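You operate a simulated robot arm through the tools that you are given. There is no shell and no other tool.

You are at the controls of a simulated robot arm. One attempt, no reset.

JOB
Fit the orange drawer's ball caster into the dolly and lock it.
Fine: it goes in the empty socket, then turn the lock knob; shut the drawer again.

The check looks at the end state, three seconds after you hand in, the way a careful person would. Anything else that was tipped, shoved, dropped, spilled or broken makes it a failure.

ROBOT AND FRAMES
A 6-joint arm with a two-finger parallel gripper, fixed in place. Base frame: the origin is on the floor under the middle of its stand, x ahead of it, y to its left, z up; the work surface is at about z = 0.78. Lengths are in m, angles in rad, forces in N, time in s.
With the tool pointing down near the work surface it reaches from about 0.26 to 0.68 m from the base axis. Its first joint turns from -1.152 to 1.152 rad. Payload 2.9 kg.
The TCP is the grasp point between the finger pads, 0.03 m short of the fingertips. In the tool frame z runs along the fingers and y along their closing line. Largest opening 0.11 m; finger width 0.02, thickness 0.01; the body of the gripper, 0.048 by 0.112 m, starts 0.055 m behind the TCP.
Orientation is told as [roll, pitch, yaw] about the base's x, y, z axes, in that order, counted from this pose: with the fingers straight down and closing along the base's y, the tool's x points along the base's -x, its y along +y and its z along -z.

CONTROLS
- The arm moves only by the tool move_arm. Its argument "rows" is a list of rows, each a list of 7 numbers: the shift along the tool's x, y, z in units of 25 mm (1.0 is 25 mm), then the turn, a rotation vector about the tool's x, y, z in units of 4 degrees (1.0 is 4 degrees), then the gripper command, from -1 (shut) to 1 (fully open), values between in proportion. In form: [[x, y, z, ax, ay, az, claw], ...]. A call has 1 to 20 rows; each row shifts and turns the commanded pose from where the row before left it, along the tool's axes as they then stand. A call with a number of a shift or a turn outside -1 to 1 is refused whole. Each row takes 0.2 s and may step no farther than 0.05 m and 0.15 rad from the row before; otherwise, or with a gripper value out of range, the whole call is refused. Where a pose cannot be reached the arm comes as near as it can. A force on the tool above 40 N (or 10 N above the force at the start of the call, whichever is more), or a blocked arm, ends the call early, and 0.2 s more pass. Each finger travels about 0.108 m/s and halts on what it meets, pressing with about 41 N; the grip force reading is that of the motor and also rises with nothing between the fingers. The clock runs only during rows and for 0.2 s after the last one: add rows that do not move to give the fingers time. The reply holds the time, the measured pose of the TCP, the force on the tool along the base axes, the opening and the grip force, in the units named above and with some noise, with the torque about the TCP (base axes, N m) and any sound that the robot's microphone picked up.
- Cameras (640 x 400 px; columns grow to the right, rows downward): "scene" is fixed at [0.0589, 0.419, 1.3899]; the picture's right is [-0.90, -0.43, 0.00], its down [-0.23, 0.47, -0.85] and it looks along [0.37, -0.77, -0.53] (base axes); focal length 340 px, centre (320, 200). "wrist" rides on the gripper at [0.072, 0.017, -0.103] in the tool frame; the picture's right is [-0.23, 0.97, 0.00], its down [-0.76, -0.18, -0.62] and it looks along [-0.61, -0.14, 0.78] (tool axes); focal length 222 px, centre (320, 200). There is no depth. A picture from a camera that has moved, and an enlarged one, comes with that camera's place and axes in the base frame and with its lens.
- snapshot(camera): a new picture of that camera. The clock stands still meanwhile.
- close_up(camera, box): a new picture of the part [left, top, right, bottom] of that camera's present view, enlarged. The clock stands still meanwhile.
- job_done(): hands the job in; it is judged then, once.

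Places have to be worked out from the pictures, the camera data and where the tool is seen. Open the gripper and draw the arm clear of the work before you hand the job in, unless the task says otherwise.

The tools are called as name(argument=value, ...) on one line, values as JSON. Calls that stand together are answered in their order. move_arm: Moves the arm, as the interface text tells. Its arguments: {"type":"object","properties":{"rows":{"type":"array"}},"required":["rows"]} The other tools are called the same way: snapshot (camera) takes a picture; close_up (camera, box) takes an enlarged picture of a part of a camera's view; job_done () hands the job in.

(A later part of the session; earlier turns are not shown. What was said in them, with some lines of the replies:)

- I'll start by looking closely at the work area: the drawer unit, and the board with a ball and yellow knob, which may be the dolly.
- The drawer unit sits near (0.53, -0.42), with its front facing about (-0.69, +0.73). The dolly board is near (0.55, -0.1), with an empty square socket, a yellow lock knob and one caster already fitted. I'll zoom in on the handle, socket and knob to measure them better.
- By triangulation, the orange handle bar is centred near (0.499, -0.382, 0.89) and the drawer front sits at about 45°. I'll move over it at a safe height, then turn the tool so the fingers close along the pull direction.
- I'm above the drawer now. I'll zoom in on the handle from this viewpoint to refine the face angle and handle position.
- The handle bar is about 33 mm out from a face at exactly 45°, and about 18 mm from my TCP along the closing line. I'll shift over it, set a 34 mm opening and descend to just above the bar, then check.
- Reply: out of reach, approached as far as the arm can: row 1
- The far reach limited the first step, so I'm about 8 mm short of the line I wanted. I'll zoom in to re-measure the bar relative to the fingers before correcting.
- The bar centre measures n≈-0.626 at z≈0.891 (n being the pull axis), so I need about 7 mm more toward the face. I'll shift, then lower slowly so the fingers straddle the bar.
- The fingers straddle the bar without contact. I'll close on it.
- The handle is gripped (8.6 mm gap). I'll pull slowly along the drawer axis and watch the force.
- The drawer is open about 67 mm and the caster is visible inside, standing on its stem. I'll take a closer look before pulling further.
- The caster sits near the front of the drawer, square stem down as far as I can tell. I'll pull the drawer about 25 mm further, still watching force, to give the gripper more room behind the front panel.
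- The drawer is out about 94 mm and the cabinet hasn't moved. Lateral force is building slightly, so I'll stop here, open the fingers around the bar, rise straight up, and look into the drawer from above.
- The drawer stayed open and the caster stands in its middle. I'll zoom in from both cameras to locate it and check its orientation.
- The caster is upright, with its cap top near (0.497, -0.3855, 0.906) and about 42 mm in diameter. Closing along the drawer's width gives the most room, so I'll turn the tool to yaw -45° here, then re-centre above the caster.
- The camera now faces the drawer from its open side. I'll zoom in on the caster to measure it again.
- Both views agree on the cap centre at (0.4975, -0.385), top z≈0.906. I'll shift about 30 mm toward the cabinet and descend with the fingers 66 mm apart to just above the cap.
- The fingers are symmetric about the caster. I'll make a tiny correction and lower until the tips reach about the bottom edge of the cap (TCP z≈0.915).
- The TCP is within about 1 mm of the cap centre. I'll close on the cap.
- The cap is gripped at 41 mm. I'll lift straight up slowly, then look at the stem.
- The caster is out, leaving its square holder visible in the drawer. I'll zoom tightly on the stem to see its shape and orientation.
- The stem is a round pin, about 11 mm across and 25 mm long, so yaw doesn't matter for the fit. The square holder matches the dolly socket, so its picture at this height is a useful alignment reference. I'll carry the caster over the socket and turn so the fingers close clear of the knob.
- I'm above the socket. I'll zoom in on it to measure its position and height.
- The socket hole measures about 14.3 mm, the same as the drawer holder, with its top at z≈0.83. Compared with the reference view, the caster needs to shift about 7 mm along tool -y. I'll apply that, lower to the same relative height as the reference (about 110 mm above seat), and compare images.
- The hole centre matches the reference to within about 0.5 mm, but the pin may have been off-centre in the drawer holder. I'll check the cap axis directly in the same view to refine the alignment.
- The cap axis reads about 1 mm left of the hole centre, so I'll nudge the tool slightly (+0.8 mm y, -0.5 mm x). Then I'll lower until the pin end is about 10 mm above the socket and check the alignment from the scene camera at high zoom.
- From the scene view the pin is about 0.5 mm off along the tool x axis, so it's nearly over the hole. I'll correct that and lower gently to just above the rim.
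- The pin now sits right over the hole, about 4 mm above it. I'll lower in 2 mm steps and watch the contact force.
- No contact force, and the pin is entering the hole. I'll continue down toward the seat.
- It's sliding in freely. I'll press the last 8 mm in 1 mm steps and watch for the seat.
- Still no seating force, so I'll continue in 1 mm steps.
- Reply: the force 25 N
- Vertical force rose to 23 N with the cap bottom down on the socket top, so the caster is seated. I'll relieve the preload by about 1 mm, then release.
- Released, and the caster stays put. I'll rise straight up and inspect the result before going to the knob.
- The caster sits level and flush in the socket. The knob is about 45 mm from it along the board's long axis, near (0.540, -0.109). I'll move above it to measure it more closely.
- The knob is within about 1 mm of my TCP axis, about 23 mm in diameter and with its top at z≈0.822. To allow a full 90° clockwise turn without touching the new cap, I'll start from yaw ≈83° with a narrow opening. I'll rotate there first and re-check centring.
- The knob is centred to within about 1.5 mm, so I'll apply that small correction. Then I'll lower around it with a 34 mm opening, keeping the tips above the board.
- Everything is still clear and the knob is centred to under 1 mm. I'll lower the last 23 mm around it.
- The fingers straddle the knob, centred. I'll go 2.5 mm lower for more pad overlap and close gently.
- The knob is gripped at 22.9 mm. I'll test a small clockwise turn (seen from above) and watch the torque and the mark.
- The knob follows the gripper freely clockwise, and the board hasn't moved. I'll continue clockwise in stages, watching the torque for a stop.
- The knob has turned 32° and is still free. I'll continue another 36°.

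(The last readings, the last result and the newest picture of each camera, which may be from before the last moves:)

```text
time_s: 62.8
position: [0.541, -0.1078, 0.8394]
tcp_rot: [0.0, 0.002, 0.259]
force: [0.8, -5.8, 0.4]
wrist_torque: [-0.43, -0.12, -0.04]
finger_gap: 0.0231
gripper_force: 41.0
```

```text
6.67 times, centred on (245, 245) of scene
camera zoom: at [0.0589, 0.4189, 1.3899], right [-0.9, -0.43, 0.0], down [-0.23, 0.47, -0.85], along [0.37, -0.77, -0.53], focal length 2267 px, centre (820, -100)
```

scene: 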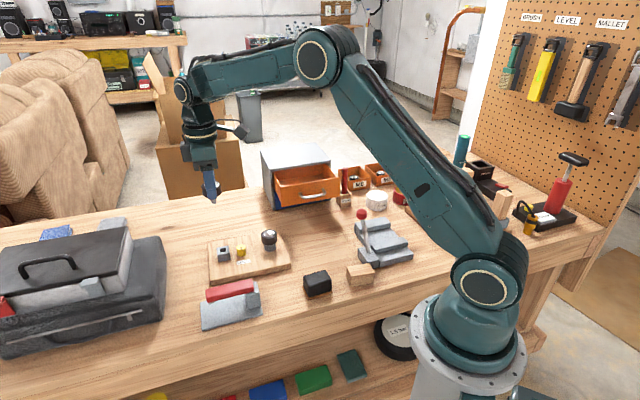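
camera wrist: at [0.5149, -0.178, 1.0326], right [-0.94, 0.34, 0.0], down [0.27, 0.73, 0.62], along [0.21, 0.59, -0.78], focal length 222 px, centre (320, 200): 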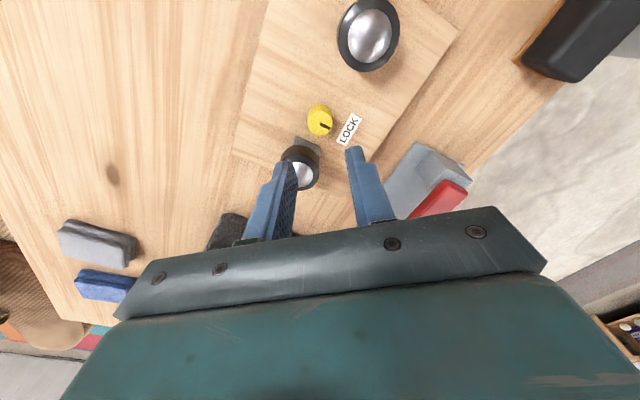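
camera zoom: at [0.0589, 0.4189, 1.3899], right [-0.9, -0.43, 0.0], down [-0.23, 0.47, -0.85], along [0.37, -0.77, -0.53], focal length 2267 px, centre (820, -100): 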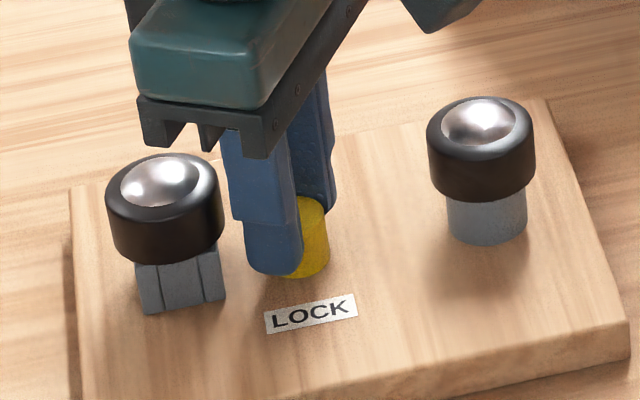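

It has turned 68° with no stop yet. I'll continue another 20°, watching the finger's clearance to the new cap.

move_arm(rows=[[0, 0, 0, 0, 0, 0.5, -1], [0, 0, 0, 0, 0, 0.5, -1], [0, 0, 0, 0, 0, 0.5, -1], [0, 0, 0, 0, 0, 0.5, -1], [0, 0, 0, 0, 0, 0.5, -1], [0, 0, 0, 0, 0, 0.5, -1], [0, 0, 0, 0, 0, 0.5, -1], [0, 0, 0, 0, 0, 0.5, -1], [0, 0, 0, 0, 0, 0.5, -1], [0, 0, 0, 0, 0, 0.5, -1], [0, 0, 0, 0, 0, 0.25, -1], [0, 0, 0, 0, 0, 0, -1]])

close_up(camera="wrist", box=[250, 90, 390, 230])

close_up(camera="scene", box=[200, 215, 290, 275])

```text
time_s: 65.4
position: [0.5414, -0.1063, 0.8391]
tcp_rot: [0.0, 0.0, -0.105]
force: [-8.6, -8.1, 15.6]
wrist_torque: [-0.19, 0.48, 0.57]
finger_gap: 0.0233
gripper_force: 40.7
```

```text
2.86 times, centred on (320, 160) of wrist
camera zoom: at [0.4709, -0.0826, 0.9427], right [0.33, 0.94, 0.0], down [0.74, -0.26, 0.62], along [0.59, -0.2, -0.78], focal length 635 px, centre (320, 314)
```

zoom: 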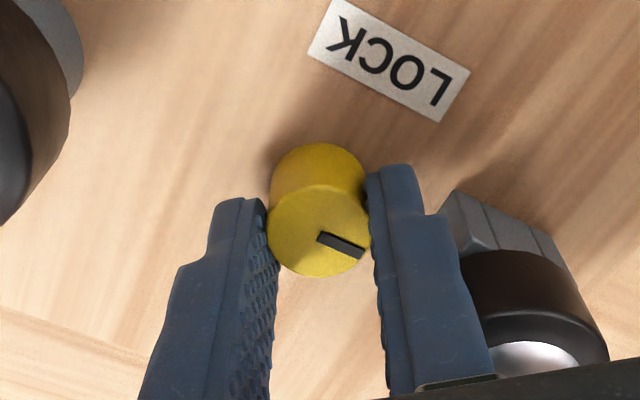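

```text
6.67 times, centred on (245, 245) of scene
camera zoom: at [0.0584, 0.4189, 1.3899], right [-0.9, -0.43, 0.0], down [-0.23, 0.47, -0.85], along [0.37, -0.77, -0.53], focal length 2267 px, centre (820, -100)
```

zoom: 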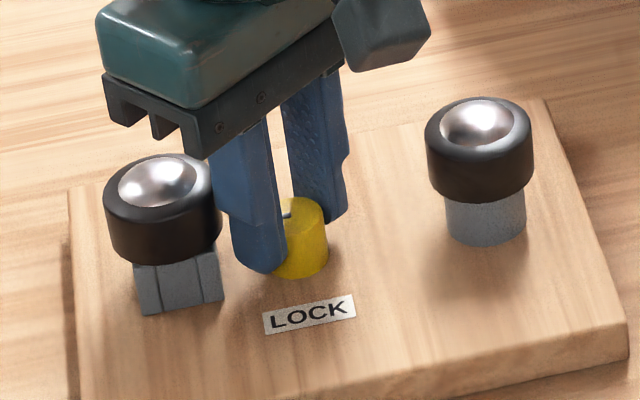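

Torque rose to 0.57 N·m at about 89° of turn, either the knob's end stop or a finger touching the cap. I'll look closely before doing anything else.

close_up(camera="scene", box=[210, 225, 255, 260])

close_up(camera="wrist", box=[310, 120, 410, 220])

```text
11.43 times, centred on (232, 242) of scene
camera zoom: at [0.0584, 0.4189, 1.3899], right [-0.9, -0.43, 0.0], down [-0.23, 0.47, -0.85], along [0.37, -0.77, -0.53], focal length 3886 px, centre (1320, -286)
```

zoom: 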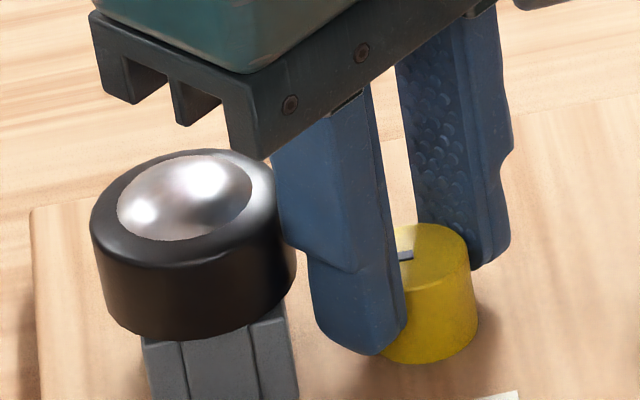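

```text
4.00 times, centred on (360, 170) of wrist
camera zoom: at [0.4709, -0.0826, 0.9427], right [0.33, 0.94, 0.0], down [0.74, -0.26, 0.62], along [0.59, -0.2, -0.78], focal length 888 px, centre (160, 320)
```

zoom: 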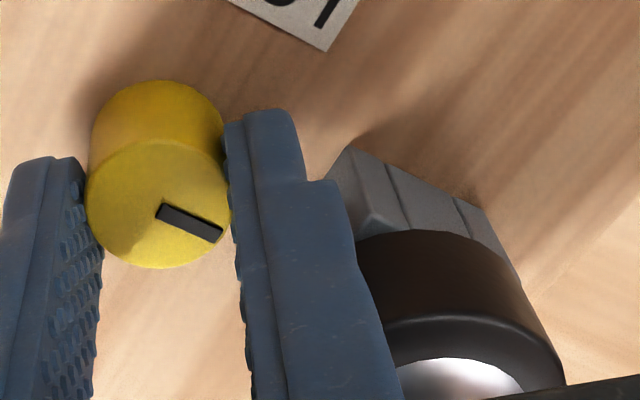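

The mark shows no slip, so the knob has followed the full 89°, but the finger's thicker upper part is very close to the cap's edge. I'll let it settle, then back off slightly in steps to see how the torque and lateral force respond.

move_arm(rows=[[0, 0, 0, 0, 0, 0, -1], [0, 0, 0, 0, 0, 0, -1]])

move_arm(rows=[[0, 0, 0, 0, 0, -0.4, -1], [0, 0, 0, 0, 0, 0, -1]])

move_arm(rows=[[0, 0, 0, 0, 0, -0.4, -1], [0, 0, 0, 0, 0, 0, -1]])

```text
time_s: 66.0
position: [0.5409, -0.1061, 0.8397]
tcp_rot: [-0.001, 0.0, -0.105]
force: [-9.3, -6.5, 17.6]
wrist_torque: [-0.15, 0.45, 0.43]
finger_gap: 0.0231
gripper_force: 41.6
```

```text
time_s: 66.6
position: [0.5407, -0.1069, 0.8391]
tcp_rot: [0.001, 0.001, -0.077]
force: [-9.0, -3.6, 11.9]
wrist_torque: [-0.13, -0.2, -0.02]
finger_gap: 0.023
gripper_force: 40.8
```

```text
time_s: 67.2
position: [0.5414, -0.1065, 0.8388]
tcp_rot: [0.0, -0.001, -0.049]
force: [-2.6, -3.7, 8.2]
wrist_torque: [-0.11, 0.44, 0.0]
finger_gap: 0.0231
gripper_force: 40.9
```

When I back off, the torque drops to zero at once while the vertical and lateral force fades slowly. So the knob has a stop near 90°, and the finger was also lightly riding the cap's edge. I'll back off to a clear angle, release there, and finish the last bit from a safer finger orientation.

move_arm(rows=[[0, 0, 0, 0, 0, -0.6, -1], [0, 0, 0, 0, 0, -0.6, -1], [0, 0, 0, 0, 0, -0.6, -1], [0, 0, 0, 0, 0, -0.6, -1], [0, 0, 0, 0, 0, -0.6, -1], [0, 0, 0, 0, 0, 0, -1]])

close_up(camera="scene", box=[200, 215, 290, 275])

```text
time_s: 68.6
position: [0.5411, -0.1071, 0.8403]
tcp_rot: [0.001, -0.003, 0.163]
force: [7.2, 2.1, 4.7]
wrist_torque: [0.04, -0.3, 0.02]
finger_gap: 0.0229
gripper_force: 40.7
```

```text
6.67 times, centred on (245, 245) of scene
camera zoom: at [0.059, 0.4191, 1.3899], right [-0.9, -0.43, 0.0], down [-0.23, 0.47, -0.85], along [0.37, -0.77, -0.53], focal length 2267 px, centre (820, -100)
```

zoom: 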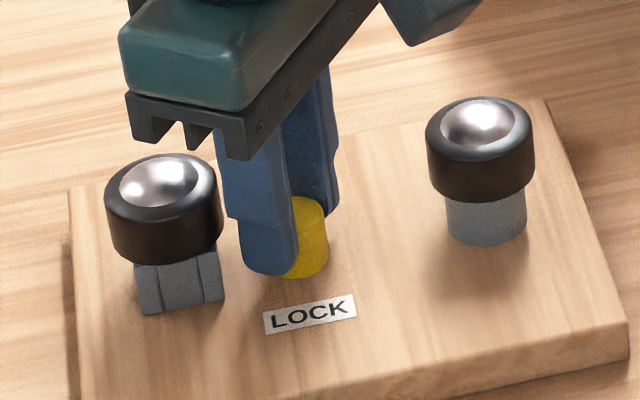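

No contact remains with the cap, and the dolly and caster look unmoved. I'll open slightly, swing the fingers around the knob to a safe orientation, and re-grip.

move_arm(rows=[[0, 0, 0, 0, 0, 0, -0.45], [0, 0, 0, 0, 0, 0, -0.42], [0, 0, 0, 0, 0, 0, -0.42], [0, 0, 0, 0, 0, 0, -0.42]])

close_up(camera="wrist", box=[250, 90, 390, 230])

```text
time_s: 69.6
position: [0.5412, -0.1073, 0.8392]
tcp_rot: [0.001, 0.001, 0.16]
force: [0.6, 0.2, 0.1]
wrist_torque: [-0.02, 0.01, -0.01]
finger_gap: 0.0323
gripper_force: 0.0
```

```text
2.86 times, centred on (320, 160) of wrist
camera zoom: at [0.4661, -0.1019, 0.9423], right [0.07, 1.0, 0.0], down [0.78, -0.05, 0.62], along [0.62, -0.04, -0.78], focal length 635 px, centre (320, 314)
```

zoom: 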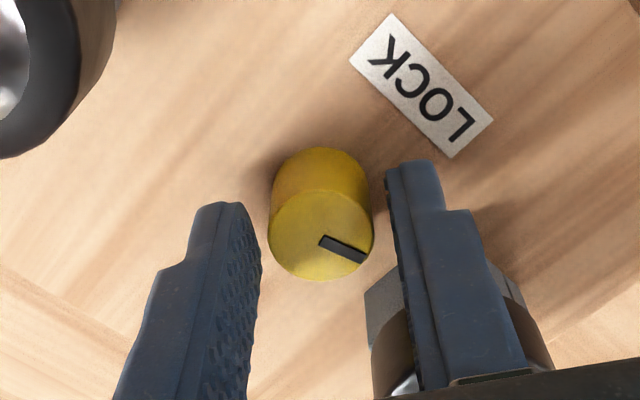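

Fully released, the knob holds its angle. I'll rotate the open fingers counter-clockwise around it to yaw ≈0.9 and re-grip.

move_arm(rows=[[0, 0, 0, 0, 0, -0.9, -0.42], [0, 0, 0, 0, 0, -0.9, -0.42], [0, 0, 0, 0, 0, -0.9, -0.42], [0, 0, 0, 0, 0, -0.9, -0.42], [0, 0, 0, 0, 0, -0.9, -0.42], [0, 0, 0, 0, 0, -0.9, -0.42], [0, 0, 0, 0, 0, -0.9, -0.42], [0, 0, 0, 0, 0, -0.9, -0.42], [0, 0, 0, 0, 0, -0.9, -0.42], [0, 0, 0, 0, 0, -0.9, -0.42], [0, 0, 0, 0, 0, -0.9, -0.42], [0, 0, 0, 0, 0, -0.9, -0.42], [0, 0, 0, 0, 0, 0, -0.42]])

close_up(camera="wrist", box=[250, 90, 390, 230])

```text
time_s: 72.4
position: [0.5416, -0.1075, 0.8395]
tcp_rot: [0.001, 0.001, 0.916]
force: [-0.1, 0.6, 0.4]
wrist_torque: [0.02, 0.0, 0.03]
finger_gap: 0.0321
gripper_force: 0.1
```

```text
2.86 times, centred on (320, 160) of wrist
camera zoom: at [0.4834, -0.1537, 0.9425], right [-0.63, 0.77, 0.0], down [0.6, 0.5, 0.62], along [0.48, 0.4, -0.78], focal length 635 px, centre (320, 314)
```

zoom: 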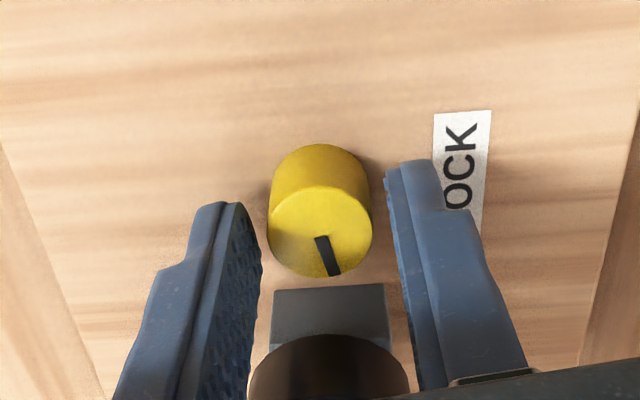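

The mark now points almost at the caster socket. I'll re-grip and turn clockwise in small steps until I feel the stop.

move_arm(rows=[[0, 0, 0, 0, 0, 0, -0.55], [0, 0, 0, 0, 0, 0, -0.6], [0, 0, 0, 0, 0, 0, -1], [0, 0, 0, 0, 0, 0, -1]])

move_arm(rows=[[0, 0, 0, 0, 0, 0.6, -1], [0, 0, 0, 0, 0, 0.6, -1], [0, 0, 0, 0, 0, 0.6, -1], [0, 0, 0, 0, 0, 0.6, -1], [0, 0, 0, 0, 0, 0.6, -1], [0, 0, 0, 0, 0, 0, -1]])

move_arm(rows=[[0, 0, 0, 0, 0, 0.4, -1], [0, 0, 0, 0, 0, 0, -1]])

move_arm(rows=[[0, 0, 0, 0, 0, 0.3, -1], [0, 0, 0, 0, 0, 0, -1]])

```text
time_s: 73.4
position: [0.5412, -0.1065, 0.8401]
tcp_rot: [0.001, 0.001, 0.915]
force: [-2.2, 1.2, 0.1]
wrist_torque: [-0.08, -0.15, 0.03]
finger_gap: 0.0237
gripper_force: 41.0
```

```text
time_s: 74.8
position: [0.5418, -0.1063, 0.8397]
tcp_rot: [0.0, 0.0, 0.705]
force: [-3.9, 6.5, 3.7]
wrist_torque: [-0.12, 0.07, 0.01]
finger_gap: 0.0231
gripper_force: 41.0
```

```text
time_s: 75.4
position: [0.5428, -0.1068, 0.8395]
tcp_rot: [-0.002, 0.0, 0.675]
force: [-5.3, 10.1, 6.7]
wrist_torque: [0.09, 0.08, -0.04]
finger_gap: 0.0233
gripper_force: 41.1
```

```text
time_s: 76.0
position: [0.5409, -0.1075, 0.84]
tcp_rot: [0.0, 0.001, 0.657]
force: [-5.4, 11.0, 12.1]
wrist_torque: [0.31, 0.59, 0.07]
finger_gap: 0.023
gripper_force: 40.7
```

It's at about 88.7° of turn in total, with torque still low and some lateral and vertical force building. I'll look at the state before the final degree or two.

close_up(camera="wrist", box=[250, 90, 390, 230])

close_up(camera="scene", box=[210, 220, 270, 265])

```text
2.86 times, centred on (320, 160) of wrist
camera zoom: at [0.4734, -0.1379, 0.9424], right [-0.41, 0.91, 0.0], down [0.71, 0.32, 0.62], along [0.57, 0.26, -0.78], focal length 635 px, centre (320, 314)
```

zoom: 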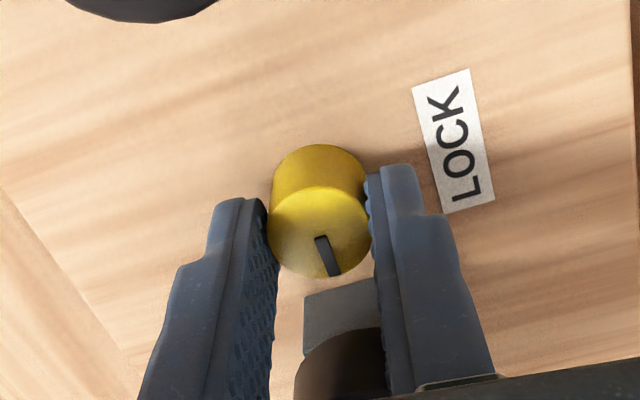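

```text
8.89 times, centred on (240, 242) of scene
camera zoom: at [0.0586, 0.4193, 1.3898], right [-0.9, -0.43, 0.0], down [-0.23, 0.47, -0.85], along [0.37, -0.77, -0.53], focal length 3022 px, centre (1031, -178)
```

zoom: 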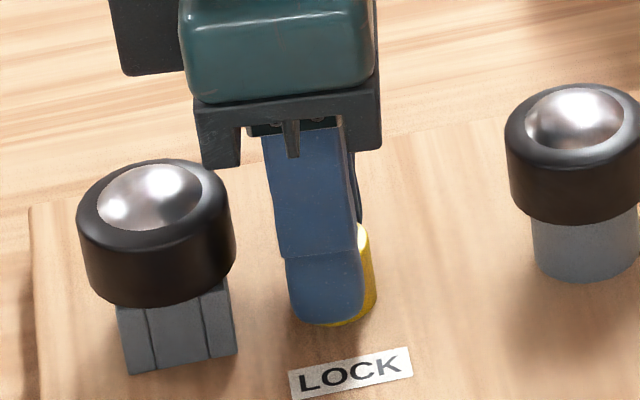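

The fingers are well clear of the cap here, so any resistance comes from the knob itself. I'll continue in 1.2° steps.

move_arm(rows=[[0, 0, 0, 0, 0, 0.3, -1], [0, 0, 0, 0, 0, 0, -1]])

move_arm(rows=[[0, 0, 0, 0, 0, 0.3, -1], [0, 0, 0, 0, 0, 0, -1]])

```text
time_s: 76.6
position: [0.5405, -0.1066, 0.8395]
tcp_rot: [-0.001, -0.001, 0.636]
force: [-7.2, 10.4, 15.3]
wrist_torque: [0.5, 0.33, 0.12]
finger_gap: 0.0232
gripper_force: 41.3
```

```text
time_s: 77.2
position: [0.541, -0.1068, 0.8394]
tcp_rot: [-0.002, 0.0, 0.615]
force: [-9.4, 12.2, 15.8]
wrist_torque: [0.24, -0.05, 0.14]
finger_gap: 0.0227
gripper_force: 40.8
```

It's now at about 91° commanded with only a small torque. I'll check whether the knob is still following or the pads are slipping.

close_up(camera="wrist", box=[290, 120, 350, 180])

move_arm(rows=[[0, 0, 0, 0, 0, 0.4, -1], [0, 0, 0, 0, 0, 0.4, -1], [0, 0, 0, 0, 0, 0, -1]])

close_up(camera="wrist", box=[290, 120, 350, 180])

```text
6.67 times, centred on (320, 150) of wrist
camera zoom: at [0.4719, -0.1351, 0.9423], right [-0.38, 0.93, 0.0], down [0.72, 0.29, 0.62], along [0.58, 0.23, -0.78], focal length 1481 px, centre (320, 533)
```

zoom: 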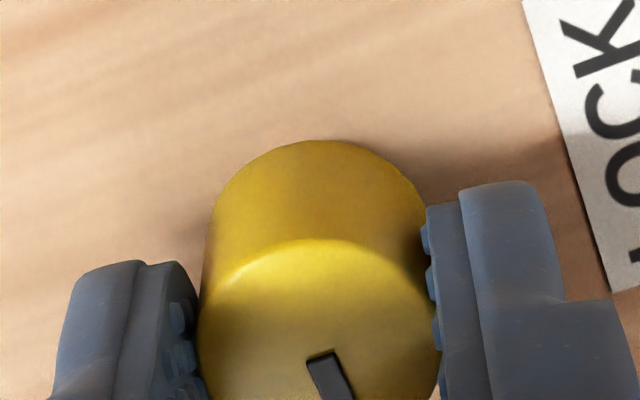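

```text
time_s: 78.0
position: [0.5414, -0.1077, 0.838]
tcp_rot: [0.001, 0.0, 0.556]
force: [-11.3, 9.3, 14.3]
wrist_torque: [0.16, 0.52, 0.09]
finger_gap: 0.0234
gripper_force: 41.1
```

```text
6.67 times, centred on (320, 150) of wrist
camera zoom: at [0.4704, -0.1314, 0.9423], right [-0.32, 0.95, 0.0], down [0.74, 0.25, 0.62], along [0.59, 0.2, -0.78], focal length 1481 px, centre (320, 533)
```

zoom: 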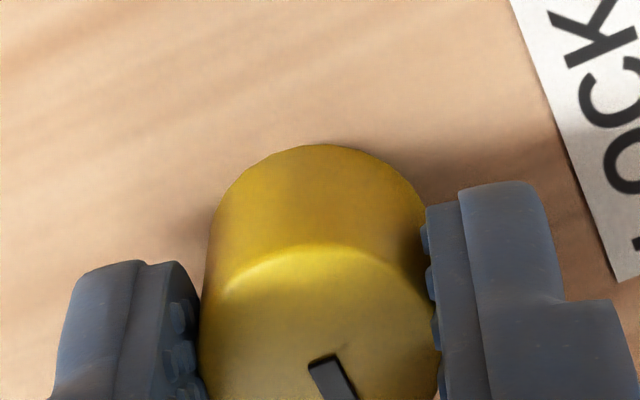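

I'll measure the mark's actual direction on the knob relative to the board now.

close_up(camera="wrist", box=[280, 130, 360, 210])

close_up(camera="scene", box=[222, 228, 258, 258])

```text
5.00 times, centred on (320, 170) of wrist
camera zoom: at [0.4704, -0.1314, 0.9423], right [-0.32, 0.95, 0.0], down [0.74, 0.25, 0.62], along [0.59, 0.2, -0.78], focal length 1111 px, centre (320, 350)
```

zoom: 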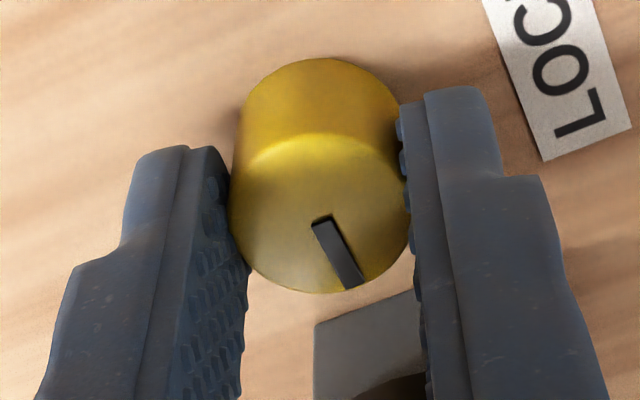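

```text
13.33 times, centred on (240, 243) of scene
camera zoom: at [0.0584, 0.4193, 1.3898], right [-0.9, -0.43, 0.0], down [-0.23, 0.47, -0.85], along [0.37, -0.77, -0.53], focal length 4534 px, centre (1387, -373)
```

zoom: 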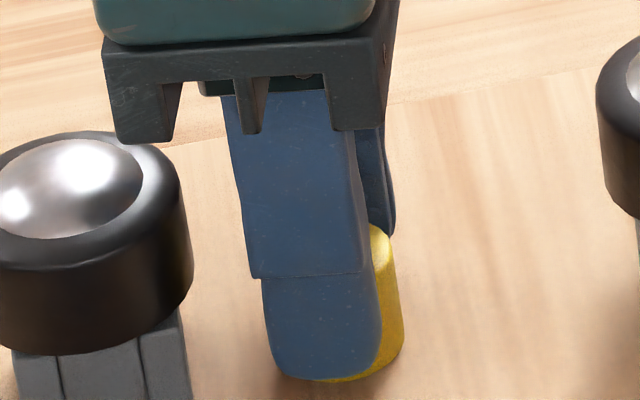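

The mark now points along about 44°, exactly the board axis toward the new caster and 90° from where it started. It held there while the pads slipped, so the knob is at its stop. I'll release and rise.

move_arm(rows=[[0, 0, 0, 0, 0, 0, -0.45], [0, 0, 0, 0, 0, 0, -0.38], [0, 0, 0, 0, 0, 0, -0.38], [0, 0, -0.4, 0, 0, 0, -0.38], [0, 0, -0.8, 0, 0, 0, -0.38], [0, 0, -1, 0, 0, 0, -0.38], [0, 0, -1, 0, 0, 0, -0.38], [0, 0, -1, 0, 0, 0, -0.38], [0, 0, -1, 0, 0, 0, -0.38], [0, 0, 0, 0, 0, 0, -0.38]])

close_up(camera="scene", box=[200, 215, 290, 275])

close_up(camera="wrist", box=[250, 40, 390, 180])

snapshot(camera="scene")

```text
time_s: 80.2
position: [0.5408, -0.1062, 0.9698]
tcp_rot: [0.001, 0.001, 0.557]
force: [-1.3, 0.3, -0.1]
wrist_torque: [-0.02, 0.0, 0.04]
finger_gap: 0.0341
gripper_force: 0.1
```

```text
6.67 times, centred on (245, 245) of scene
camera zoom: at [0.0589, 0.419, 1.3899], right [-0.9, -0.43, 0.0], down [-0.23, 0.47, -0.85], along [0.37, -0.77, -0.53], focal length 2267 px, centre (820, -100)
```

zoom: 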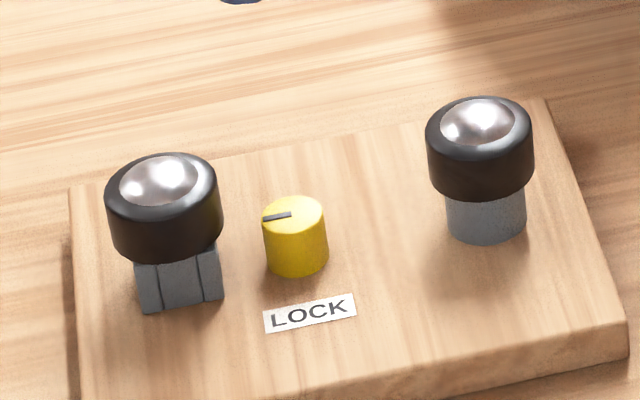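

```text
2.86 times, centred on (320, 110) of wrist
camera zoom: at [0.4699, -0.1308, 1.0726], right [-0.32, 0.95, 0.0], down [0.74, 0.25, 0.62], along [0.59, 0.2, -0.78], focal length 635 px, centre (320, 457)
```

zoom: 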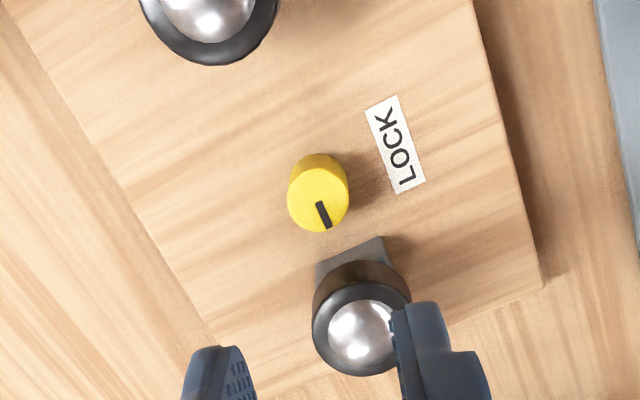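

```text
taken
```

scene: 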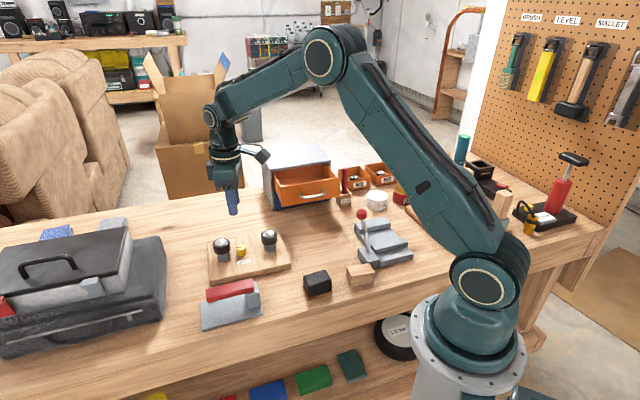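

Caster seated, knob at its 90° stop, and the dolly is in place. Now I'll return to the open drawer to shut it: rise, square up to yaw 45°, and move above the handle at about (0.435, -0.32).

move_arm(rows=[[0, 0, -1, 0, 0, -0.8, -0.38], [0, 0, -1, 0, 0, -0.8, -0.38], [0, 0, 0, 0, 0, -0.8, -0.38], [0, 0, 0, 0, 0, -0.87, -0.38], [0.902, -0.304, 0, 0, 0, 0, -0.38], [0.902, -0.304, 0, 0, 0, 0, -0.38], [0.902, -0.304, 0, 0, 0, 0, -0.38], [0.902, -0.304, 0, 0, 0, 0, -0.38], [0.902, -0.304, 0, 0, 0, 0, -0.38], [0.902, -0.304, 0, 0, 0, 0, -0.38], [0.902, -0.304, 0, 0, 0, 0, -0.38], [0.902, -0.304, 0, 0, 0, 0, -0.38], [0.902, -0.304, 0, 0, 0, 0, -0.38], [0.902, -0.304, 0, 0, 0, 0, -0.38], [0, 0, 0, 0, 0, 0, -0.38]])

snapshot(camera="wrist")

close_up(camera="wrist", box=[230, 20, 390, 180])

close_up(camera="scene", box=[250, 120, 360, 220])

```text
time_s: 83.4
position: [0.434, -0.3216, 1.0199]
tcp_rot: [-0.002, 0.0, 0.787]
force: [0.3, 0.3, -0.1]
wrist_torque: [-0.03, 0.0, 0.01]
finger_gap: 0.0339
gripper_force: 0.1
```

```text
taken
camera wrist: at [0.3712, -0.3614, 1.1233], right [-0.53, 0.85, 0.0], down [0.66, 0.41, 0.62], along [0.53, 0.33, -0.78], focal length 222 px, centre (320, 200)
```

wrist: 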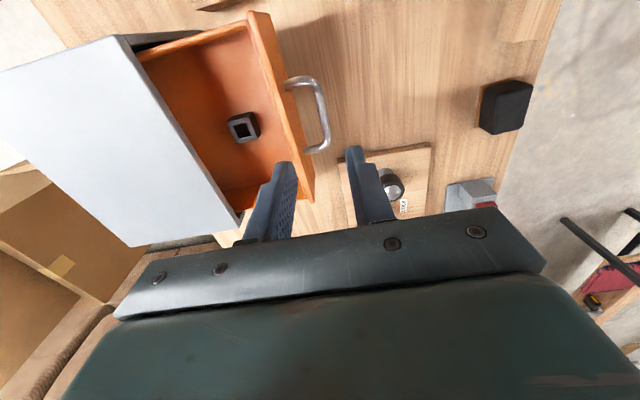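

```text
2.50 times, centred on (310, 100) of wrist
camera zoom: at [0.3712, -0.3614, 1.1233], right [-0.53, 0.85, 0.0], down [0.66, 0.41, 0.62], along [0.53, 0.33, -0.78], focal length 555 px, centre (345, 450)
```

zoom: 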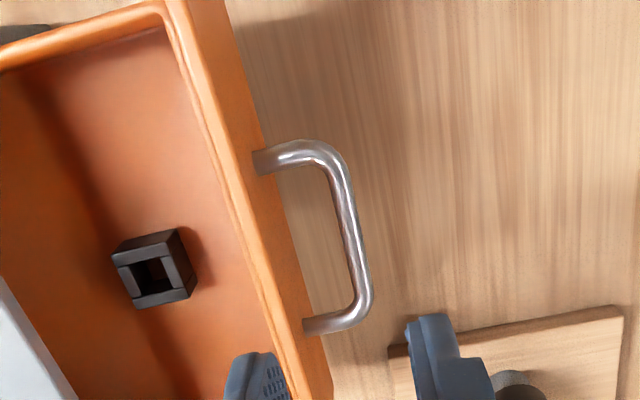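

```text
4.00 times, centred on (305, 170) of scene
camera zoom: at [0.0589, 0.419, 1.3899], right [-0.9, -0.43, 0.0], down [-0.23, 0.47, -0.85], along [0.37, -0.77, -0.53], focal length 1360 px, centre (380, 320)
```

zoom: 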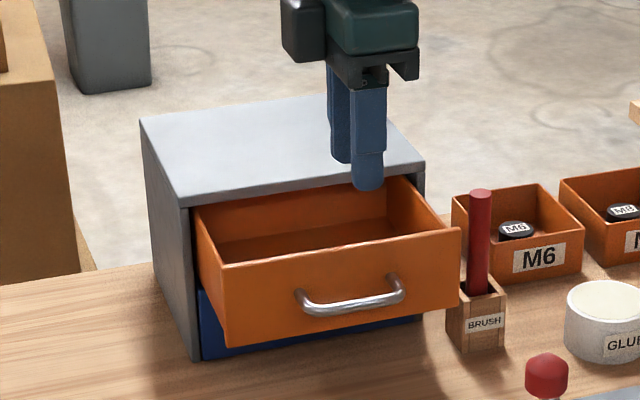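

The bar is 3 mm off along the closing line. I'll correct, descend so the fingers straddle it as before, and check before closing.

move_arm(rows=[[0, 0.13, 0, 0, 0, 0, -0.38], [0, 0, 0.9, 0, 0, 0, -0.38], [0, 0, 0.9, 0, 0, 0, -0.38], [0, 0, 0.9, 0, 0, 0, -0.38], [0, 0, 0.6, 0, 0, 0, -0.38], [0, 0, 0, 0, 0, 0, -0.38]])

close_up(camera="wrist", box=[230, 70, 390, 250])

```text
time_s: 84.8
position: [0.4315, -0.3204, 0.9352]
tcp_rot: [0.002, 0.0, 0.787]
force: [0.0, -0.5, -0.1]
wrist_torque: [0.0, 0.0, 0.02]
finger_gap: 0.0339
gripper_force: 0.1
```

```text
2.22 times, centred on (310, 160) of wrist
camera zoom: at [0.3685, -0.3587, 1.0387], right [-0.53, 0.85, 0.0], down [0.66, 0.41, 0.62], along [0.53, 0.33, -0.78], focal length 494 px, centre (342, 289)
```

zoom: 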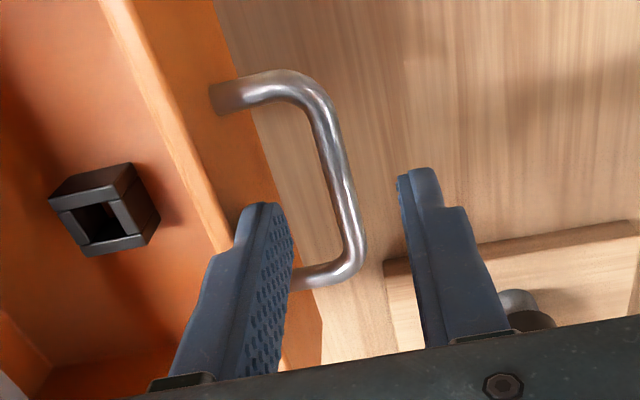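

The bar is centred between the fingers. I'll lower the last 42 mm and close on it.

move_arm(rows=[[0, 0, 0.5, 0, 0, 0, -0.38], [0, 0, 0.5, 0, 0, 0, -0.38], [0, 0, 0.5, 0, 0, 0, -0.38], [0, 0, 0.2, 0, 0, 0, -0.38], [0, 0, 0, 0, 0, 0, -0.38], [0, 0, 0, 0, 0, 0, -0.7], [0, 0, 0, 0, 0, 0, -1], [0, 0, 0, 0, 0, 0, -1], [0, 0, 0, 0, 0, 0, -1]])

close_up(camera="scene", box=[250, 120, 360, 220])

```text
time_s: 86.8
position: [0.4323, -0.3176, 0.8948]
tcp_rot: [-0.001, -0.001, 0.786]
force: [-0.3, -2.1, -1.3]
wrist_torque: [0.06, -0.04, 0.95]
finger_gap: 0.0089
gripper_force: 45.4
```

```text
4.00 times, centred on (305, 170) of scene
camera zoom: at [0.0589, 0.419, 1.3899], right [-0.9, -0.43, 0.0], down [-0.23, 0.47, -0.85], along [0.37, -0.77, -0.53], focal length 1360 px, centre (380, 320)
```

zoom: 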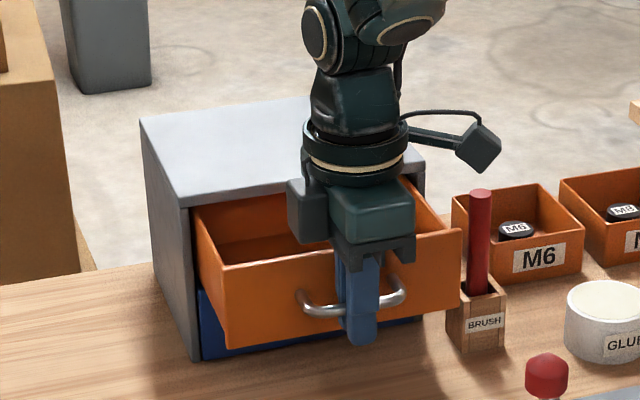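

The handle is gripped. I'll push the drawer back in along its axis; about 94 mm is needed, so I'll do 85 mm first and then small steps.

move_arm(rows=[[0, -0.3, 0, 0, 0, 0, -1], [0, -0.4, 0, 0, 0, 0, -1], [0, -0.4, 0, 0, 0, 0, -1], [0, -0.4, 0, 0, 0, 0, -1], [0, -0.4, 0, 0, 0, 0, -1], [0, -0.4, 0, 0, 0, 0, -1], [0, -0.4, 0, 0, 0, 0, -1], [0, -0.4, 0, 0, 0, 0, -1], [0, -0.3, 0, 0, 0, 0, -1], [0, 0, 0, 0, 0, 0, -1]])

close_up(camera="scene", box=[250, 120, 360, 220])

```text
time_s: 89.0
position: [0.4936, -0.378, 0.8937]
tcp_rot: [-0.001, 0.0, 0.786]
force: [-3.4, -3.4, 15.0]
wrist_torque: [0.1, -0.07, 0.91]
finger_gap: 0.0088
gripper_force: 45.1
```

```text
4.00 times, centred on (305, 170) of scene
camera zoom: at [0.0586, 0.4191, 1.3899], right [-0.9, -0.43, 0.0], down [-0.23, 0.47, -0.85], along [0.37, -0.77, -0.53], focal length 1360 px, centre (380, 320)
```

zoom: 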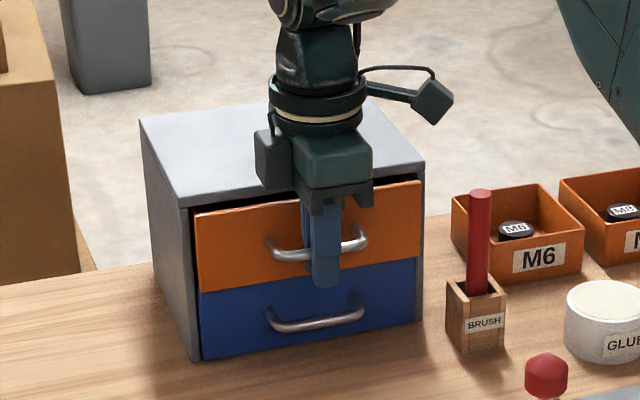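

About 8 mm remain. I'll push in 2 mm steps until the drawer meets its stop.

move_arm(rows=[[0, -0.1, 0, 0, 0, 0, -1], [0, -0.1, 0, 0, 0, 0, -1], [0, -0.08, 0, 0, 0, 0, -1], [0, 0, 0, 0, 0, 0, -1]])

move_arm(rows=[[0, -0.05, 0, 0, 0, 0, -1], [0, 0, 0, 0, 0, 0, -1]])

close_up(camera="scene", box=[250, 130, 350, 220])

close_up(camera="wrist", box=[160, 0, 380, 240])

```text
time_s: 90.0
position: [0.4998, -0.3833, 0.8935]
tcp_rot: [-0.001, 0.0, 0.788]
force: [-4.0, -2.0, 17.9]
wrist_torque: [-0.01, 0.0, 0.9]
finger_gap: 0.0089
gripper_force: 44.8
```

```text
time_s: 90.6
position: [0.499, -0.3832, 0.8948]
tcp_rot: [-0.001, -0.001, 0.788]
force: [-2.9, -0.4, 16.8]
wrist_torque: [-0.02, 0.03, 0.9]
finger_gap: 0.0088
gripper_force: 44.7
```

```text
4.44 times, centred on (300, 175) of scene
camera zoom: at [0.0586, 0.4192, 1.3898], right [-0.9, -0.43, 0.0], down [-0.23, 0.47, -0.85], along [0.37, -0.77, -0.53], focal length 1511 px, centre (409, 311)
```

zoom: 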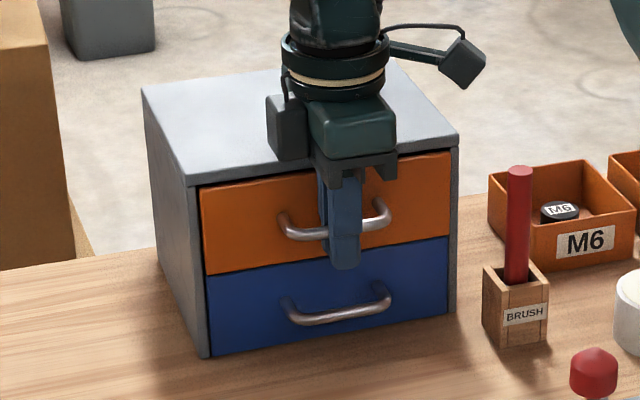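

```text
1.67 times, centred on (270, 120) of wrist
camera zoom: at [0.4361, -0.4236, 0.9975], right [-0.53, 0.85, 0.0], down [0.66, 0.41, 0.62], along [0.53, 0.33, -0.78], focal length 370 px, centre (403, 333)
```

zoom: 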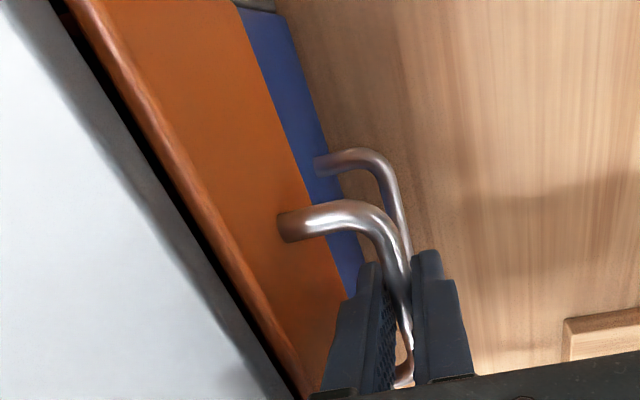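

There's little push-back along the axis yet, so I'm not certain it's fully home. I'll compare with the original closed view and push a little more.

move_arm(rows=[[0, -0.04, 0, 0, 0, 0, -1], [0, 0, 0, 0, 0, 0, -1]])

move_arm(rows=[[0, -0.04, 0, 0, 0, 0, -1], [0, 0, 0, 0, 0, 0, -1]])

close_up(camera="wrist", box=[230, 70, 390, 250])

close_up(camera="scene", box=[255, 140, 345, 215])

```text
time_s: 91.2
position: [0.5001, -0.3845, 0.8938]
tcp_rot: [0.0, 0.0, 0.786]
force: [-1.3, 0.7, 13.9]
wrist_torque: [0.0, 0.05, 0.91]
finger_gap: 0.0088
gripper_force: 45.5
```

```text
time_s: 91.8
position: [0.5, -0.3864, 0.8926]
tcp_rot: [0.0, 0.0, 0.788]
force: [2.7, 3.9, 12.0]
wrist_torque: [0.0, 0.0, 0.89]
finger_gap: 0.0085
gripper_force: 45.2
```

```text
2.22 times, centred on (310, 160) of wrist
camera zoom: at [0.4373, -0.425, 0.9974], right [-0.53, 0.85, 0.0], down [0.66, 0.42, 0.62], along [0.53, 0.33, -0.78], focal length 494 px, centre (342, 289)
```

zoom: 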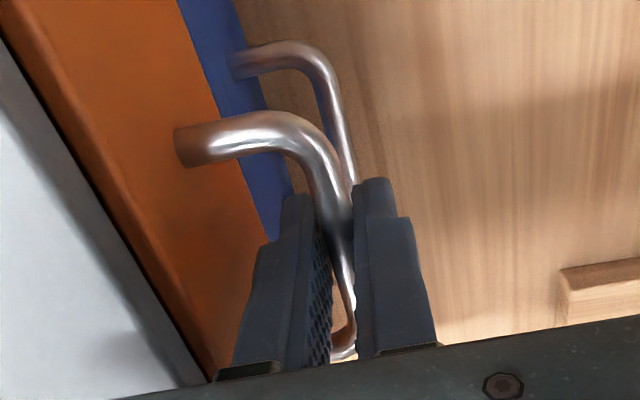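

```text
5.33 times, centred on (300, 178) of scene
camera zoom: at [0.0588, 0.4193, 1.3898], right [-0.9, -0.43, 0.0], down [-0.23, 0.47, -0.85], along [0.37, -0.77, -0.53], focal length 1814 px, centre (427, 320)
```

zoom: 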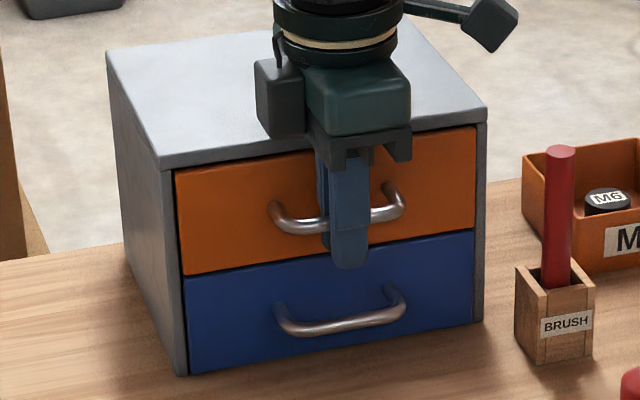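

The drawer face lines up pixel-for-pixel with the original closed picture. I'll do one more 1 mm nudge to feel for the stop.

move_arm(rows=[[0, -0.04, 0, 0, 0, 0, -1], [0, 0, 0, 0, 0, 0, -1]])

close_up(camera="scene", box=[255, 140, 345, 215])

```text
time_s: 92.4
position: [0.5008, -0.3866, 0.8939]
tcp_rot: [0.001, 0.0, 0.79]
force: [4.6, 5.6, 8.5]
wrist_torque: [0.14, -0.1, 0.92]
finger_gap: 0.0087
gripper_force: 44.6
```

```text
5.33 times, centred on (300, 178) of scene
camera zoom: at [0.0588, 0.4193, 1.3898], right [-0.9, -0.43, 0.0], down [-0.23, 0.47, -0.85], along [0.37, -0.77, -0.53], focal length 1814 px, centre (427, 320)
```

zoom: 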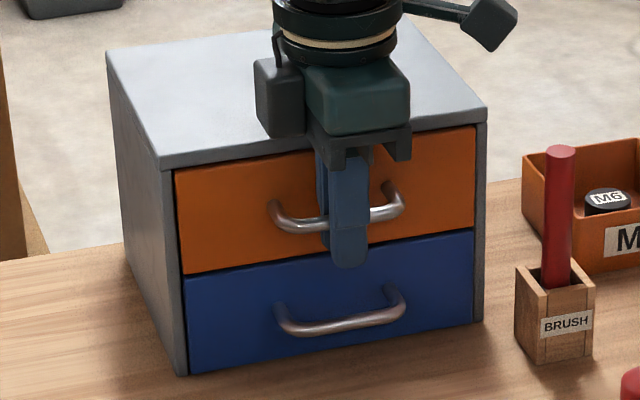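

I'll zoom tightly at the drawer's left edge to check that the orange face is flush with the blue one and the frame.

close_up(camera="scene", box=[268, 160, 300, 215])

close_up(camera="scene", box=[315, 148, 345, 205])

close_up(camera="wrist", box=[120, 0, 280, 220])

```text
7.27 times, centred on (284, 188) of scene
camera zoom: at [0.0588, 0.4193, 1.3898], right [-0.9, -0.43, 0.0], down [-0.23, 0.47, -0.85], along [0.37, -0.77, -0.53], focal length 2473 px, centre (582, 291)
```

zoom: 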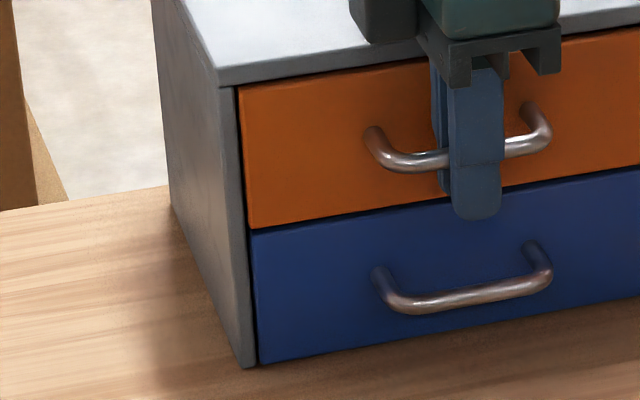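

```text
7.02 times, centred on (330, 176) of scene
camera zoom: at [0.0588, 0.4193, 1.3898], right [-0.9, -0.43, 0.0], down [-0.23, 0.47, -0.85], along [0.37, -0.77, -0.53], focal length 2386 px, centre (250, 365)
```

zoom: 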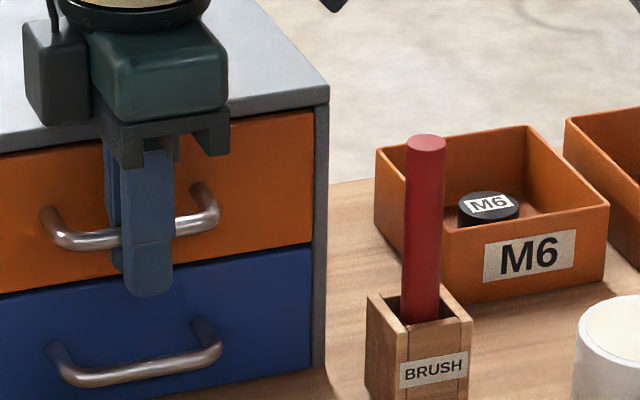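

```text
1.82 times, centred on (200, 110) of wrist
camera zoom: at [0.438, -0.4256, 0.9974], right [-0.53, 0.85, 0.0], down [0.66, 0.41, 0.62], along [0.53, 0.33, -0.78], focal length 404 px, centre (538, 364)
```

zoom: 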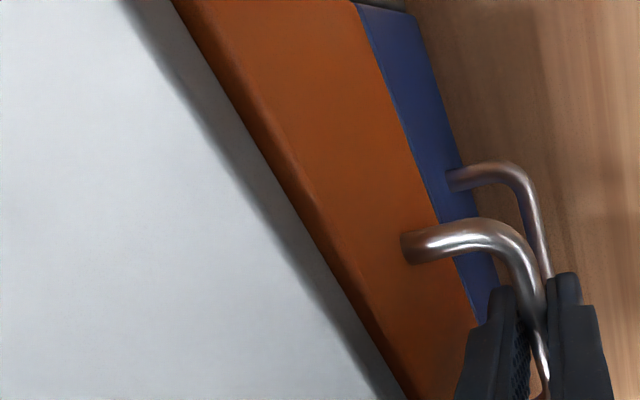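

The dark gap is gone and the orange face is flush with the blue one and the frame, so the drawer is shut. I'll release the handle and rise straight up.

move_arm(rows=[[0, 0, 0, 0, 0, 0, -0.5], [0, 0, 0, 0, 0, 0, -0.42], [0, 0, 0, 0, 0, 0, -0.42]])

move_arm(rows=[[0, 0, -0.4, 0, 0, 0, -0.42], [0, 0, -0.8, 0, 0, 0, -0.42], [0, 0, -1, 0, 0, 0, -0.42], [0, 0, -1, 0, 0, 0, -0.42], [0, 0, -1, 0, 0, 0, -0.42], [0, 0, -0.6, 0, 0, 0, -0.42], [0, 0, 0, 0, 0, 0, -0.42]])

close_up(camera="scene", box=[255, 140, 345, 215])

close_up(camera="wrist", box=[200, 0, 360, 180])

```text
time_s: 93.2
position: [0.5009, -0.3871, 0.894]
tcp_rot: [0.0, 0.001, 0.789]
force: [0.2, 0.4, 0.3]
wrist_torque: [-0.01, 0.0, -0.02]
finger_gap: 0.0319
gripper_force: 0.1
```

```text
time_s: 94.8
position: [0.4992, -0.3879, 1.0152]
tcp_rot: [0.002, -0.001, 0.788]
force: [-0.1, 0.4, 1.0]
wrist_torque: [0.02, -0.01, 0.03]
finger_gap: 0.032
gripper_force: 0.0
```

```text
5.33 times, centred on (300, 178) of scene
camera zoom: at [0.0589, 0.419, 1.3899], right [-0.9, -0.43, 0.0], down [-0.23, 0.47, -0.85], along [0.37, -0.77, -0.53], focal length 1814 px, centre (427, 320)
```

zoom: 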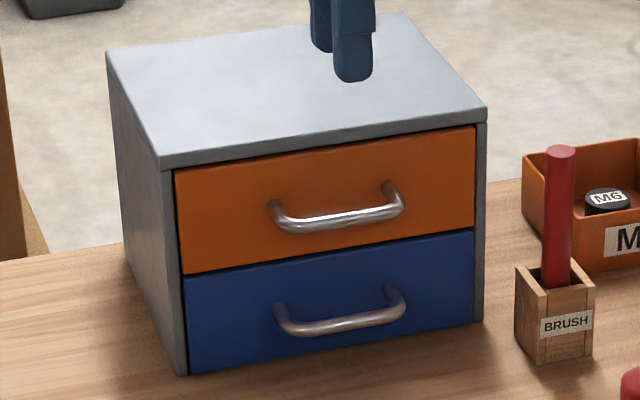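

```text
2.22 times, centred on (280, 90) of wrist
camera zoom: at [0.4368, -0.4265, 1.1185], right [-0.53, 0.85, 0.0], down [0.66, 0.41, 0.62], along [0.53, 0.33, -0.78], focal length 494 px, centre (409, 444)
```

zoom: 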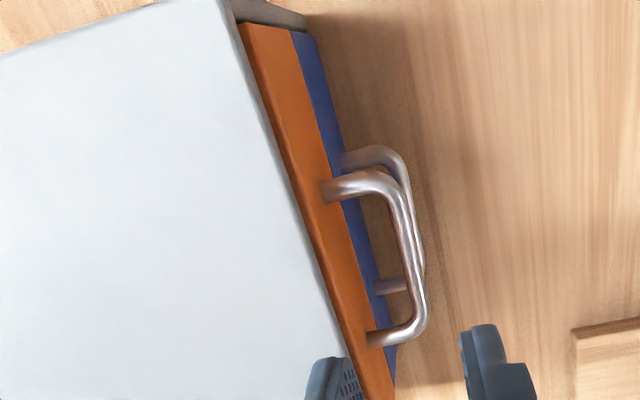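

The closed drawer matches the original picture. I'll raise and retreat toward the starting pose, opening the gripper on the way.

move_arm(rows=[[0, 0, -0.8, 0, 0, 0, -0.2], [-0.554, 0.854, -0.4, 0, 0, 0, 0], [-0.554, 0.854, -0.4, 0, 0, 0, 0.3], [-0.554, 0.854, -0.4, 0, 0, 0, 0.6], [-0.554, 0.854, -0.4, 0, 0, 0, 1], [-0.554, 0.854, -0.4, 0, 0, 0, 1], [-0.554, 0.854, -0.4, 0, 0, 0, 1], [-0.554, 0.854, -0.4, 0, 0, 0, 1], [-0.554, 0.854, -0.4, 0, 0, 0, 1], [-0.554, 0.854, -0.4, 0, 0, 0, 1], [-0.554, 0.854, -0.4, 0, 0, 0, 1], [0, 0, 0, 0, 0, 0, 1]])

move_arm(rows=[[0, 0, 0, 0, 0, 0.94, 1], [0, 0, 0, 0, 0, 0.94, 1], [0, 0, 0, 0, 0, 0.94, 1], [0, 0, 0, 0, 0, 0.94, 1], [0, 0, 0, 0, 0, 0.94, 1], [0, 0, 0, 0, 0, 0.94, 1], [0, 0, 0, 0, 0, 0.94, 1], [0, 0, 0, 0, 0, 0.94, 1], [0, 0, 0, 0, 0, 0.94, 1], [0, 0, 0, 0, 0, 0.94, 1], [0, 0, 0, 0, 0, 0.94, 1], [0, 0, 0, 0, 0, 0.94, 1], [0, 0, 0, 0, 0, 0, 1]])

snapshot(camera="scene")

close_up(camera="scene", box=[180, 210, 320, 340])

snapshot(camera="wrist")

```text
time_s: 97.4
position: [0.4464, -0.1386, 1.133]
tcp_rot: [0.001, -0.001, 0.788]
force: [0.5, 0.6, 0.1]
wrist_torque: [0.01, 0.02, -0.03]
finger_gap: 0.1101
gripper_force: 0.0
```

```text
time_s: 100.2
position: [0.4494, -0.1393, 1.1344]
tcp_rot: [0.0, 0.001, -0.001]
force: [-0.5, 0.8, 0.1]
wrist_torque: [0.0, 0.0, 0.0]
finger_gap: 0.1098
gripper_force: 0.1
```

```text
taken
```

scene: 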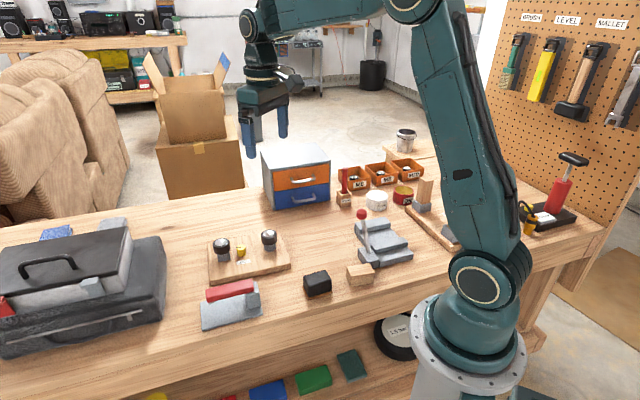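

```text
3.08 times, centred on (250, 275) of scene
camera zoom: at [0.0589, 0.419, 1.3899], right [-0.9, -0.43, 0.0], down [-0.23, 0.47, -0.85], along [0.37, -0.77, -0.53], focal length 1046 px, centre (535, -31)
```

zoom: 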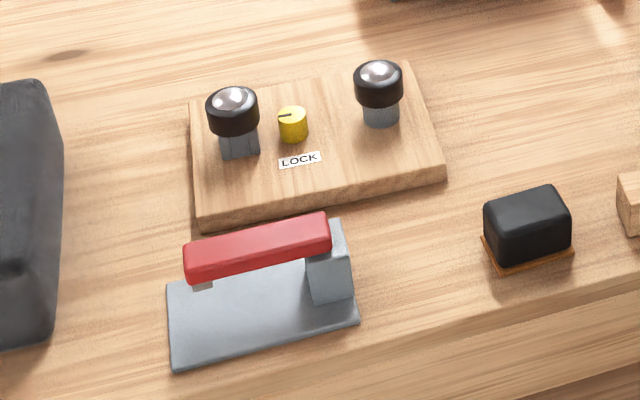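

```text
taken
camera wrist: at [0.3761, -0.1207, 1.2375], right [0.23, 0.97, 0.0], down [0.76, -0.18, 0.62], along [0.61, -0.14, -0.78], focal length 222 px, centre (320, 200)
```

wrist: 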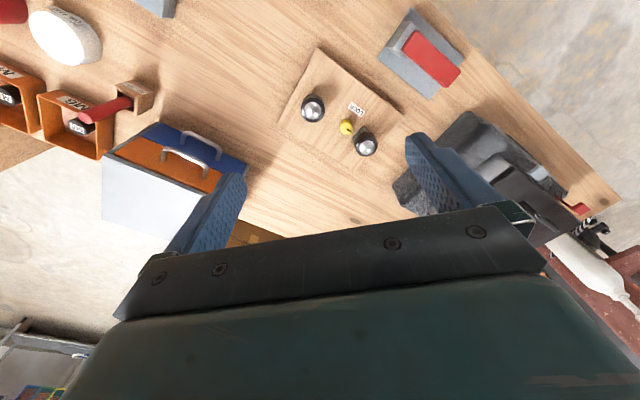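

The final views show the caster seated level in the dolly socket and the lock knob turned to its stop. The orange drawer is shut, the board and everything else on the bench are where they started, and the arm is clear with the gripper open. Handing in.

job_done()

```text
The job is handed in.
```

The orange drawer's ball caster is in the dolly's empty socket, the lock knob is turned, and the drawer is shut again. The job is handed in, and I haven't seen the check's verdict.

- **Caster:** it slid in and seated with the cap resting on the socket top, and it sits level.
- **Lock knob:** I turned it clockwise about 90°, until it stopped and my fingers slipped on it. The knob's mark now points at the new caster. I heard no click.
- **Drawer:** I saw no gap, and its face matches the picture from before I opened it.
- **One thing to know:** while turning the knob, a finger lightly rode the new caster's cap edge. I backed off and finished from another angle. Afterwards the caster looked level, and the dolly had shifted no more than about half a millimetre, if at all.

Nothing else on the bench looked moved in the last pictures. The arm is back near its starting pose with the gripper open.
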